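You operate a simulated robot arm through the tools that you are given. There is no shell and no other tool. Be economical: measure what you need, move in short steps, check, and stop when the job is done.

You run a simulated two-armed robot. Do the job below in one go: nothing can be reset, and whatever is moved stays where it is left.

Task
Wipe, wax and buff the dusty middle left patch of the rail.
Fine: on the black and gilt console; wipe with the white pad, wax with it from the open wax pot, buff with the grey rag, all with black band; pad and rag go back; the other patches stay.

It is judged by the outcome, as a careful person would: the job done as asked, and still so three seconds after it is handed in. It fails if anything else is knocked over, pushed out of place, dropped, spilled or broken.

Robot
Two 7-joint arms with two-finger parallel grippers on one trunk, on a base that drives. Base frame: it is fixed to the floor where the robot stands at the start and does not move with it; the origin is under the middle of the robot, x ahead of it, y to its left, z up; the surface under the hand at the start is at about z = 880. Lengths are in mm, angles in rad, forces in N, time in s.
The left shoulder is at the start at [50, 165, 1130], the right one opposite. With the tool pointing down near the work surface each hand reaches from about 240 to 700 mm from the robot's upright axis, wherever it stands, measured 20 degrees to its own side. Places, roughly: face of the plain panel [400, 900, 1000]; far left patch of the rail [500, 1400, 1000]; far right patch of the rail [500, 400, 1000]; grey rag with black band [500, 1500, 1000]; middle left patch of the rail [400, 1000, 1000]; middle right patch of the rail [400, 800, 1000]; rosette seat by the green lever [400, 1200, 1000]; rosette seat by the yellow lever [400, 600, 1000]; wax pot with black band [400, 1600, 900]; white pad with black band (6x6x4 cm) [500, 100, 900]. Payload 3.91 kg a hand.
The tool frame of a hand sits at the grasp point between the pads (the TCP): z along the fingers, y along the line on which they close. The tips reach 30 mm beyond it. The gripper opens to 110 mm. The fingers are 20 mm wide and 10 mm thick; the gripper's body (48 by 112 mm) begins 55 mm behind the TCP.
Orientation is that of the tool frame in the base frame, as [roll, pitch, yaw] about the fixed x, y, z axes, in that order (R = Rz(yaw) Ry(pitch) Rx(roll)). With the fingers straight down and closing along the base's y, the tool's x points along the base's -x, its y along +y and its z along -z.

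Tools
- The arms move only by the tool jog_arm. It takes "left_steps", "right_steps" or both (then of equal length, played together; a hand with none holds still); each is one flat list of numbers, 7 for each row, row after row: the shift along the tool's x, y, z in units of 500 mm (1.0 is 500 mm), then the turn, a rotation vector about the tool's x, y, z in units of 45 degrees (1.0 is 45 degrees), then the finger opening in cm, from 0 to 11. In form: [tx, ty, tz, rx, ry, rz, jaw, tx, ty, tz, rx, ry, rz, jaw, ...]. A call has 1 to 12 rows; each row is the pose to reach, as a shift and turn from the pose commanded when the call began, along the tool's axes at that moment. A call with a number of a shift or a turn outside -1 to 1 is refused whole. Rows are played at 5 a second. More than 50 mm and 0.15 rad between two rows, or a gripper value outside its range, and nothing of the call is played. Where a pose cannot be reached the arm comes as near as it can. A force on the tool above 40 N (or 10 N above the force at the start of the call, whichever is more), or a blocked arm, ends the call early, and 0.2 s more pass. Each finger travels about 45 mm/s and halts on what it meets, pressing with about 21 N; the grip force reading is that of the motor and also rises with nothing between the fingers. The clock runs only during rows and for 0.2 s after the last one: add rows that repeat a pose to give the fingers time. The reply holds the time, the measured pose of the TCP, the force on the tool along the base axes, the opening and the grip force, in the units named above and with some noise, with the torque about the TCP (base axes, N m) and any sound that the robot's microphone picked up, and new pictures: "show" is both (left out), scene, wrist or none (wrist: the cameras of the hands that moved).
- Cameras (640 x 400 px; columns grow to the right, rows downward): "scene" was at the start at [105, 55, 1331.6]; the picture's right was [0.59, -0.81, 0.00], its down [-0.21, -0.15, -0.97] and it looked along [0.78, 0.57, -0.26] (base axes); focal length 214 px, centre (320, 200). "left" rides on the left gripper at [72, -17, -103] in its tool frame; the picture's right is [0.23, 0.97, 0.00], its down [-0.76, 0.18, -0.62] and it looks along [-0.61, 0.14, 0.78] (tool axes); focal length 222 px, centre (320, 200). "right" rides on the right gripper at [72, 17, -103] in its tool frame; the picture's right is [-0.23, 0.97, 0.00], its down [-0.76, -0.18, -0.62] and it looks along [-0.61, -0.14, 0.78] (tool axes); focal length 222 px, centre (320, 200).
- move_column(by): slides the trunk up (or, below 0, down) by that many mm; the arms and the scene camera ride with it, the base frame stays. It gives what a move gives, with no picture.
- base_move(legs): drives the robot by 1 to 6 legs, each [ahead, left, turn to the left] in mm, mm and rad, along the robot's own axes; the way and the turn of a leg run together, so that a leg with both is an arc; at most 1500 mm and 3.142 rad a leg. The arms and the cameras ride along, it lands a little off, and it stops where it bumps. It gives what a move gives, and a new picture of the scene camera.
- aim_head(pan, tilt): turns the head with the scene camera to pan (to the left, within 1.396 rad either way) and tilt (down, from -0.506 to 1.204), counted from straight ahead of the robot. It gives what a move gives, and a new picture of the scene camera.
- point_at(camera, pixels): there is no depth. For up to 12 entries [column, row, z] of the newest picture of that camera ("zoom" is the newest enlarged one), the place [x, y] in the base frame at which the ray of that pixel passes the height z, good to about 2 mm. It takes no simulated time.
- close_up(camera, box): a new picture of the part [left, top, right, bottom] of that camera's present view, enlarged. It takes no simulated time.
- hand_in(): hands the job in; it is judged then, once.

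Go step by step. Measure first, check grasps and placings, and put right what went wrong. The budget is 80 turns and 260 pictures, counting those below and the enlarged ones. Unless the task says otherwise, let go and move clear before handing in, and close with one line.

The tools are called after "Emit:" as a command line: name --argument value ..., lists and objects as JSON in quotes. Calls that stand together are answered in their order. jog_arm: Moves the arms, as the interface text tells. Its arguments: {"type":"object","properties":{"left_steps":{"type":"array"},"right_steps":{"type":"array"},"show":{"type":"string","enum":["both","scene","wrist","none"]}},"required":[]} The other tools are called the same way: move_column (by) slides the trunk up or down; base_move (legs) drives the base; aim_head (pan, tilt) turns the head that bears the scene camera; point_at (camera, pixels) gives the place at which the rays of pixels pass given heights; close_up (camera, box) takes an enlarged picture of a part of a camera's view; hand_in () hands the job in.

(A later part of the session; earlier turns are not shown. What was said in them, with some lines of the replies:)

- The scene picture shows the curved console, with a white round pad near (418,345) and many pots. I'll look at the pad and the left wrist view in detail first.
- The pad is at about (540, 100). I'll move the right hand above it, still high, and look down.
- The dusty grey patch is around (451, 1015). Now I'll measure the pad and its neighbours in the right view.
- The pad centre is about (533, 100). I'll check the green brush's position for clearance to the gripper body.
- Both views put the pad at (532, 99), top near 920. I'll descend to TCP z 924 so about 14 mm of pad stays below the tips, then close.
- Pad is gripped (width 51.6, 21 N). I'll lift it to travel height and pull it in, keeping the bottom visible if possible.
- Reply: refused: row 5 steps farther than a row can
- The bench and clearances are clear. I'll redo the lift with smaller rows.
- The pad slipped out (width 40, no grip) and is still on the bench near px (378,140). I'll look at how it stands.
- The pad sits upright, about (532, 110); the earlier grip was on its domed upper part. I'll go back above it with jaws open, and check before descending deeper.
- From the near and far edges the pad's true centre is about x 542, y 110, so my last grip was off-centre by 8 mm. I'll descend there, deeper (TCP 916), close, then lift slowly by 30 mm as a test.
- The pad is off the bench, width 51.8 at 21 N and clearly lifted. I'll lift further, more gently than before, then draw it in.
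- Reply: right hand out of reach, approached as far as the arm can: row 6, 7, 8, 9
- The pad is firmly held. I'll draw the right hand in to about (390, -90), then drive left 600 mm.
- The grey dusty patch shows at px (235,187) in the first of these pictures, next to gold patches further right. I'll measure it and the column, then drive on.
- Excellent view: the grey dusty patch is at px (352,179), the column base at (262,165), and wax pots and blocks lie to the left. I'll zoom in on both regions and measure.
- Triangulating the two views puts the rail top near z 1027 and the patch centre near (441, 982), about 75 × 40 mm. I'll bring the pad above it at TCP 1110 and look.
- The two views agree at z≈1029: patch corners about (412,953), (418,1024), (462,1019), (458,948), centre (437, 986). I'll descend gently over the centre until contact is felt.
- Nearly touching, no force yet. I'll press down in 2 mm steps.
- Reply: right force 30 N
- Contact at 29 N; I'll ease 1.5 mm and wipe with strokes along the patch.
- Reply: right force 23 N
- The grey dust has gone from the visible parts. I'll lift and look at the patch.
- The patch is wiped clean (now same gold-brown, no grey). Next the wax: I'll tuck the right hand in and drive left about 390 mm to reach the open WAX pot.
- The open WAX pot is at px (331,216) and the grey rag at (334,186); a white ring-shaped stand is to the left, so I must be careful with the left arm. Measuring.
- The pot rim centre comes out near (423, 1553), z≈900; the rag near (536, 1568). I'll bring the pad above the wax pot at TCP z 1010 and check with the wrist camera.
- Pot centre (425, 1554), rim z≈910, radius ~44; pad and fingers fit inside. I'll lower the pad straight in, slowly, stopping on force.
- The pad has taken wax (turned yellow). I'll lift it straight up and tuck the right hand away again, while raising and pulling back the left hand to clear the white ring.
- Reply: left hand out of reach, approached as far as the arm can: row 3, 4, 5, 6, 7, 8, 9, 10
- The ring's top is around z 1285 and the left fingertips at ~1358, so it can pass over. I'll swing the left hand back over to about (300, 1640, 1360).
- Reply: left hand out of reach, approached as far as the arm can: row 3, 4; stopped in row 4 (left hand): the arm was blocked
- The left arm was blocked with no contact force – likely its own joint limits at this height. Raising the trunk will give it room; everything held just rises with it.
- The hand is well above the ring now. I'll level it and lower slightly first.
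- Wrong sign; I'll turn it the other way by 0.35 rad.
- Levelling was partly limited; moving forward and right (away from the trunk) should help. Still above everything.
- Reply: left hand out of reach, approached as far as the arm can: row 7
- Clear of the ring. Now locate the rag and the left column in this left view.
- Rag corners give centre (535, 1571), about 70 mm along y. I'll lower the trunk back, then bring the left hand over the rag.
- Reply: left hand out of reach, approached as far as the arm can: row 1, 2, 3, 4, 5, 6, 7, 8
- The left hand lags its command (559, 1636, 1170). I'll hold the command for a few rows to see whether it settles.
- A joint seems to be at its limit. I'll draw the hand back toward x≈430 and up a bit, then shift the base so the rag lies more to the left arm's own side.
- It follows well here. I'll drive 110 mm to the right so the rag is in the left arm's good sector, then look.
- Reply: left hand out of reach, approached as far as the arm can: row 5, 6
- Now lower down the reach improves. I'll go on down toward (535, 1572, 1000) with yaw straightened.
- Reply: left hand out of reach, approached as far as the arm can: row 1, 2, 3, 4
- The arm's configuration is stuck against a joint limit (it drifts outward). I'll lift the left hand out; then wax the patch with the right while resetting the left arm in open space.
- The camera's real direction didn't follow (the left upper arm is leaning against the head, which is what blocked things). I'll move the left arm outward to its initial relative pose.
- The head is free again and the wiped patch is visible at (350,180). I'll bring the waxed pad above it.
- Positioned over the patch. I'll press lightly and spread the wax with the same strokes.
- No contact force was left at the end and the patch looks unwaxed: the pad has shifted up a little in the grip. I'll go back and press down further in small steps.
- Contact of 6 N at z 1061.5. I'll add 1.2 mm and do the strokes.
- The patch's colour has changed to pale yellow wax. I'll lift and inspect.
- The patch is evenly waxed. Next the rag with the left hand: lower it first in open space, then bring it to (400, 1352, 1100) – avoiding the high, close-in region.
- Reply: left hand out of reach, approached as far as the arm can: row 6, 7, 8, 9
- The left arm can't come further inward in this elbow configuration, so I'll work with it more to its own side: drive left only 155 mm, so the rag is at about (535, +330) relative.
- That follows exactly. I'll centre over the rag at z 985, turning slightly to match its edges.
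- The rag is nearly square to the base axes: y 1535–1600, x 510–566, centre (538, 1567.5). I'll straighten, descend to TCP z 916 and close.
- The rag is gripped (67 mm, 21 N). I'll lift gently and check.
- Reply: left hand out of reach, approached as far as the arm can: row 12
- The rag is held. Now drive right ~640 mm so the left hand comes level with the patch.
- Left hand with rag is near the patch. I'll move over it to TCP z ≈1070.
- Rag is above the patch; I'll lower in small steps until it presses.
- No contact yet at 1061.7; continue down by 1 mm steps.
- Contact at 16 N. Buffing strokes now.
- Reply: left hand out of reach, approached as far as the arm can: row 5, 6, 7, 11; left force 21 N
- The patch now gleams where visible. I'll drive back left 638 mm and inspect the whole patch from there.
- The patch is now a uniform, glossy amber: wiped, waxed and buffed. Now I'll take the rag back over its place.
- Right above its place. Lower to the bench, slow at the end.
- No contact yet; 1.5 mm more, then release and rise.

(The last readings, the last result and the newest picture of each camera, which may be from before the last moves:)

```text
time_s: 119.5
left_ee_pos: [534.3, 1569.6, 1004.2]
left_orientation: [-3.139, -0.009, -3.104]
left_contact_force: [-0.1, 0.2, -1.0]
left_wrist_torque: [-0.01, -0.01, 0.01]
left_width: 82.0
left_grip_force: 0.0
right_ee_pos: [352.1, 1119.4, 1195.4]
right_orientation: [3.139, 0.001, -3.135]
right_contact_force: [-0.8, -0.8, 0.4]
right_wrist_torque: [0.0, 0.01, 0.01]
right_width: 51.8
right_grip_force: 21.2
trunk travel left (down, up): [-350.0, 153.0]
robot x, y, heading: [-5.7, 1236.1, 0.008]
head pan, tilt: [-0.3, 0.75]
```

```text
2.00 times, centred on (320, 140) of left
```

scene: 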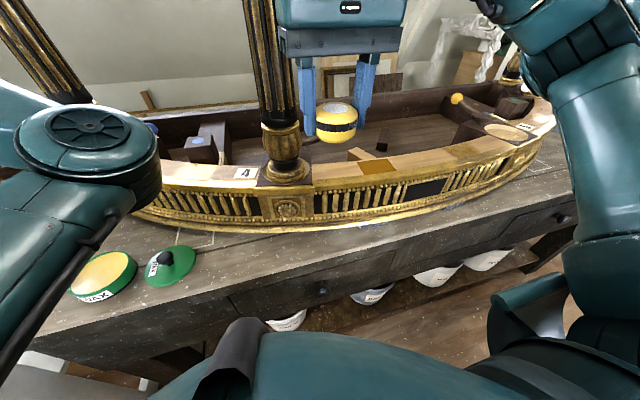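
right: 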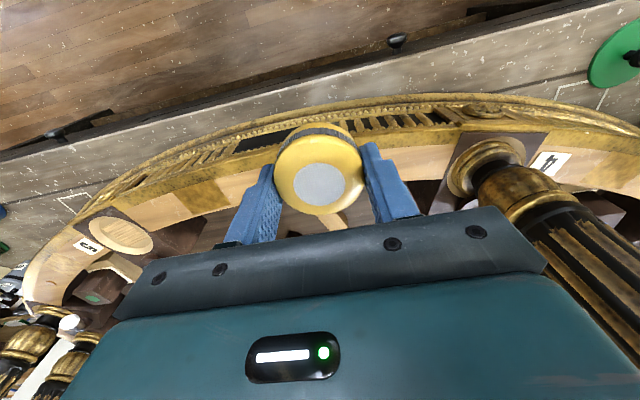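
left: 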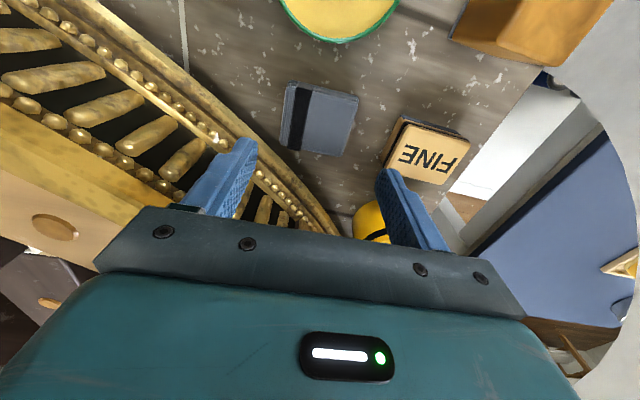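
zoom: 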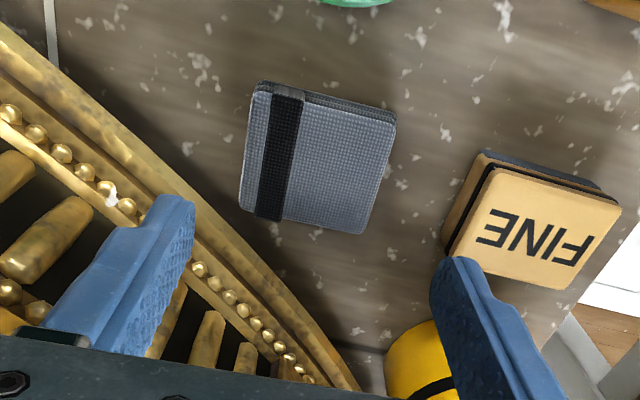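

Rag is back in place, flat. Retract the left hand, then drive back to the pad's place.

Emit:
jog_arm --left_steps '[0, 0.03, -0.06, 0, 0, 0, 8.2, 0.02, 0.07, -0.11, 0, 0, 0, 8.2, 0.08, 0.11, -0.14, 0, 0, 0, 8.2, 0.15, 0.12, -0.17, 0, 0, 0, 8.2, 0.22, 0.12, -0.2, 0, 0, 0, 8.2, 0.27, 0.12, -0.21, 0, 0, 0, 8.2]' --show "none"

Emit:
base_move --legs '[[0, -620, 0], [0, -616, -0.005]]'

Emit:
aim_head --pan 0.0 --tilt 0.7

```text
time_s: 120.9
left_ee_pos: [399.3, 1622.6, 1108.6]
left_orientation: [3.14, -0.008, -3.104]
left_contact_force: [0.0, 0.7, -0.1]
left_wrist_torque: [0.0, 0.0, 0.01]
left_width: 82.2
left_grip_force: 0.0
right_ee_pos: [351.4, 1118.7, 1195.6]
right_orientation: [3.14, 0.0, -3.134]
right_contact_force: [-0.5, 0.3, -0.9]
right_wrist_torque: [0.01, -0.01, 0.0]
right_width: 51.7
right_grip_force: 20.8
trunk travel left (down, up): [-350.0, 153.0]
robot x, y, heading: [-4.5, 1239.8, 0.006]
head pan, tilt: [-0.3, 0.75]
```

```text
time_s: 132.3
left_ee_pos: [406.9, 384.2, 1108.7]
left_orientation: [3.142, -0.009, -3.102]
left_contact_force: [0.5, -0.2, -0.7]
left_wrist_torque: [-0.03, 0.04, 0.0]
left_width: 82.1
left_grip_force: 0.0
right_ee_pos: [360.3, -120.3, 1195.1]
right_orientation: [3.14, 0.0, -3.13]
right_contact_force: [-0.6, -0.8, 0.1]
right_wrist_torque: [0.03, 0.0, 0.0]
right_width: 51.7
right_grip_force: 21.0
trunk travel left (down, up): [-350.0, 153.0]
robot x, y, heading: [4.4, -2.6, 0.012]
head pan, tilt: [-0.3, 0.75]
```

scene: 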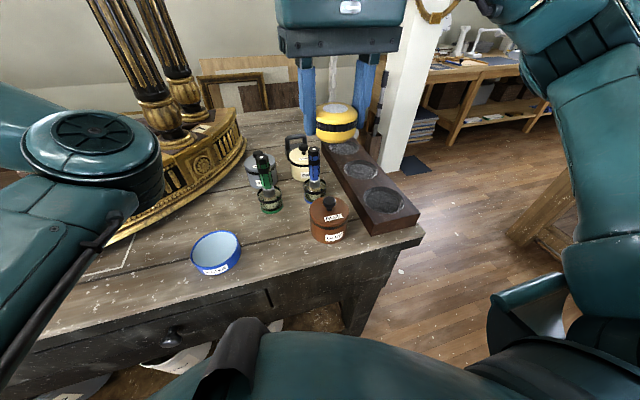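

```text
time_s: 133.1
left_ee_pos: [407.8, 383.7, 1107.1]
left_orientation: [-3.141, -0.008, -3.103]
left_contact_force: [0.2, -0.4, -0.5]
left_wrist_torque: [0.01, -0.03, 0.01]
left_width: 81.9
left_grip_force: 0.1
right_ee_pos: [359.3, -119.9, 1195.9]
right_orientation: [3.139, 0.0, -3.13]
right_contact_force: [0.3, -0.2, 0.0]
right_wrist_torque: [-0.03, 0.0, 0.01]
right_width: 51.8
right_grip_force: 21.4
trunk travel left (down, up): [-350.0, 153.0]
robot x, y, heading: [2.5, -7.6, 0.009]
head pan, tilt: [0.0, 0.7]
```

scene: 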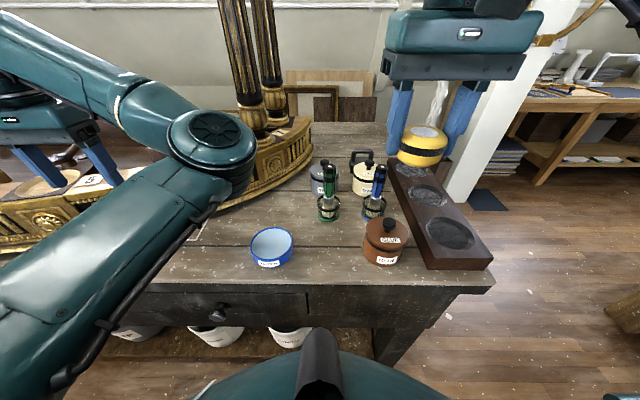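

Back at the start place; the bench is clear where the pad stood. I'll swing the left arm outward for room and bring the right hand over (541, 100).

Emit:
jog_arm --right_steps '[-0.02, 0.08, 0, 0, 0, 0, 4, -0.04, 0.16, 0, 0, 0, 0, 4, -0.07, 0.24, 0, 0, 0, 0, 4, -0.11, 0.31, 0.02, 0, 0, 0, 4, -0.16, 0.355, 0.07, 0, 0, 0, 4, -0.21, 0.395, 0.12, 0, 0, 0, 4, -0.26, 0.425, 0.17, 0, 0, 0, 4, -0.31, 0.434, 0.23, 0, 0, 0, 4, -0.36, 0.436, 0.29, 0, 0, 0, 4, -0.369, 0.436, 0.36, 0, 0, 0, 4]' --left_steps '[0.025, 0.05, -0.04, 0, 0, 0, 8.2, 0.05, 0.1, -0.08, 0, 0, 0, 8.2, 0.075, 0.15, -0.12, 0, 0, 0, 8.2, 0.1, 0.18, -0.16, 0, 0, 0, 8.2, 0.1, 0.18, -0.16, 0, 0, 0, 8.2, 0.1, 0.18, -0.16, 0, 0, 0, 8.2, 0.1, 0.18, -0.16, 0, 0, 0, 8.2, 0.1, 0.18, -0.16, 0, 0, 0, 8.2, 0.1, 0.18, -0.16, 0, 0, 0, 8.2, 0.1, 0.18, -0.16, 0, 0, 0, 8.2]' --show "both"

Emit:
close_up --camera "right" --box '[200, 20, 440, 220]'

```text
time_s: 135.3
left_ee_pos: [352.4, 471.2, 1188.2]
left_orientation: [3.141, -0.011, -3.102]
left_contact_force: [-0.6, -0.2, -0.4]
left_wrist_torque: [0.01, -0.02, 0.0]
left_width: 82.0
left_grip_force: 0.1
right_ee_pos: [544.4, 100.4, 1014.1]
right_orientation: [3.138, 0.0, -3.13]
right_contact_force: [0.2, -0.5, 0.2]
right_wrist_torque: [0.02, -0.03, 0.01]
right_width: 51.9
right_grip_force: 21.3
trunk travel left (down, up): [-350.0, 153.0]
robot x, y, heading: [5.6, -4.7, 0.01]
head pan, tilt: [0.0, 0.7]
```

scene: 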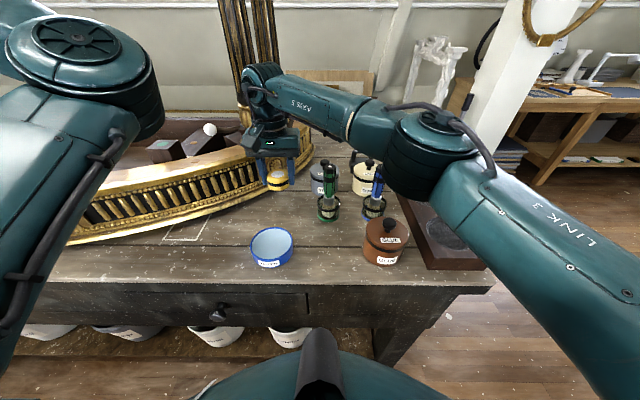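
right: 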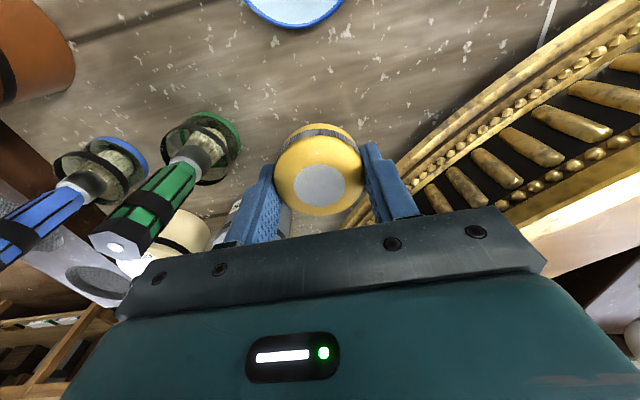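
left: 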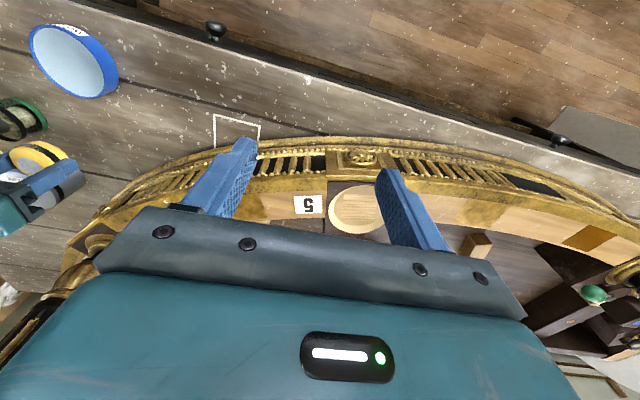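

```text
2.00 times, centred on (320, 120) of right
```

zoom: 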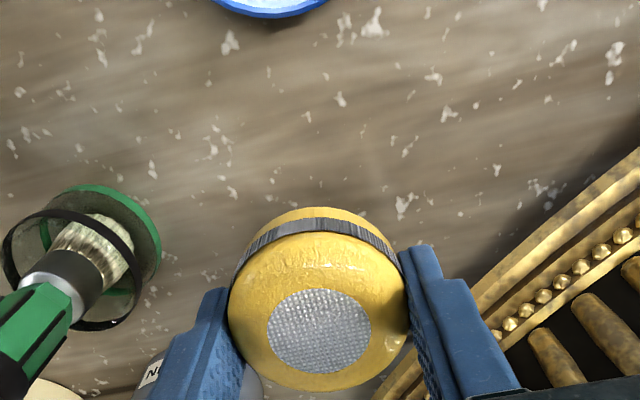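

Over the pad's home. Lower to just above the bench, then in small steps to contact.

Emit:
jog_arm --right_steps '[0.005, 0, 0.07, 0, 0, 0, 4, 0.005, 0, 0.14, 0, 0, 0, 4, 0.005, 0, 0.18, 0, 0, 0, 4, 0.005, 0, 0.192, 0, 0, 0, 4, 0.005, 0, 0.197, 0, 0, 0, 4, 0.005, 0, 0.2, 0, 0, 0, 4, 0.005, 0, 0.2, 0, 0, 0, 4]' --show "none"

```text
time_s: 136.9
left_ee_pos: [354.5, 472.1, 1186.7]
left_orientation: [3.141, -0.01, -3.102]
left_contact_force: [-0.7, 0.2, 0.1]
left_wrist_torque: [0.01, -0.01, -0.01]
left_width: 82.1
left_grip_force: 0.0
right_ee_pos: [539.5, 99.7, 914.2]
right_orientation: [3.14, 0.0, -3.133]
right_contact_force: [0.4, 0.3, 0.3]
right_wrist_torque: [-0.01, 0.01, 0.01]
right_width: 52.0
right_grip_force: 21.2
trunk travel left (down, up): [-350.0, 153.0]
robot x, y, heading: [4.6, -7.2, 0.006]
head pan, tilt: [0.0, 0.7]
```

Emit:
jog_arm --right_steps '[0, 0, 0.002, 0, 0, 0, 4, 0, 0, 0.003, 0, 0, 0, 4, 0, 0, 0.004, 0, 0, 0, 4]' --show "none"

```text
time_s: 137.7
left_ee_pos: [352.6, 471.9, 1189.1]
left_orientation: [-3.141, -0.01, -3.102]
left_contact_force: [-0.3, -0.9, 0.1]
left_wrist_torque: [0.01, 0.01, 0.05]
left_width: 82.1
left_grip_force: 0.0
right_ee_pos: [540.1, 101.5, 914.5]
right_orientation: [3.141, 0.002, -3.131]
right_contact_force: [2.2, -0.3, 9.7]
right_wrist_torque: [-0.07, -0.04, 0.02]
right_width: 51.6
right_grip_force: 20.7
trunk travel left (down, up): [-350.0, 153.0]
robot x, y, heading: [8.5, -5.6, 0.009]
head pan, tilt: [0.0, 0.7]
```

The pad touches the bench (9.7 N). I'll release and rise straight up.

Emit:
jog_arm --right_steps '[0, 0, -0.002, 0, 0, 0, 4.8, 0, 0, -0.002, 0, 0, 0, 6, 0, 0, -0.002, 0, 0, 0, 7, 0, 0, -0.002, 0, 0, 0, 7.8, 0, 0, -0.002, 0, 0, 0, 7.8, 0, 0, -0.05, 0, 0, 0, 7.8, 0, 0, -0.13, 0, 0, 0, 7.8, 0, 0, -0.22, 0, 0, 0, 7.8, 0.04, -0.01, -0.29, 0, 0, 0, 7.8, 0.1, -0.02, -0.35, 0, 0, 0, 7.8, 0.16, -0.04, -0.4, 0, 0, 0, 7.8, 0.22, -0.1, -0.44, 0, 0, 0, 7.8]' --show "both"

Emit:
close_up --camera "scene" --box '[200, 130, 440, 290]'

```text
time_s: 140.3
left_ee_pos: [352.9, 470.3, 1187.2]
left_orientation: [3.142, -0.009, -3.101]
left_contact_force: [0.3, -0.2, -0.4]
left_wrist_torque: [-0.01, 0.07, 0.01]
left_width: 82.0
left_grip_force: 0.0
right_ee_pos: [427.2, 48.9, 1134.4]
right_orientation: [3.141, 0.001, -3.132]
right_contact_force: [-0.9, 0.4, 0.9]
right_wrist_torque: [0.0, -0.04, -0.04]
right_width: 78.2
right_grip_force: 0.1
trunk travel left (down, up): [-350.0, 153.0]
robot x, y, heading: [7.1, -8.7, 0.011]
head pan, tilt: [0.0, 0.7]
```

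scene: 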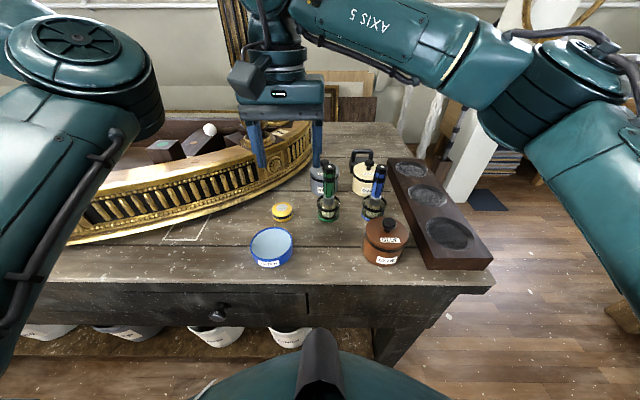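
right: 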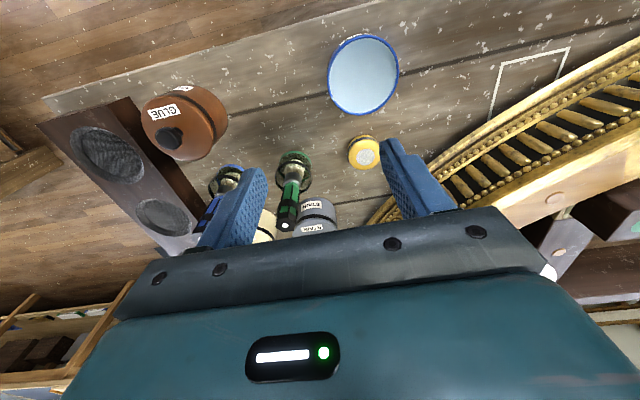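

```text
2.50 times, centred on (320, 210) of scene
```

zoom: 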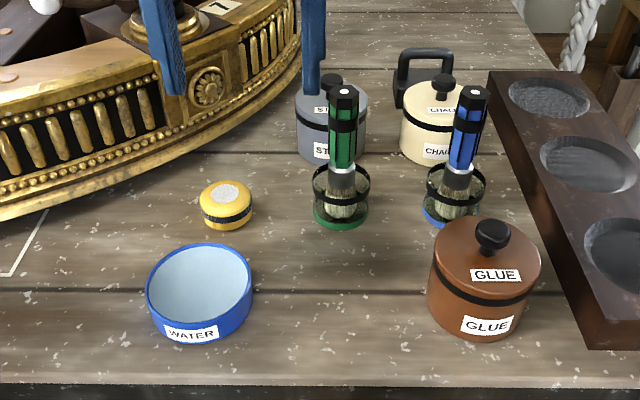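

The pad stands upright at its original place, everything around it is undisturbed, both hands are clear, and patch and rag were already checked. Handing in.

Emit:
hand_in

```text
The job is handed in.
```

I wiped, waxed and buffed the middle left patch of the rail, and it now has an even, glossy amber finish. The pad and rag are back where they were, and nothing I could see around them was disturbed. The pad slipped out of the grip once near the start, sliding about 10 mm, and it came back from the job coloured by wax.
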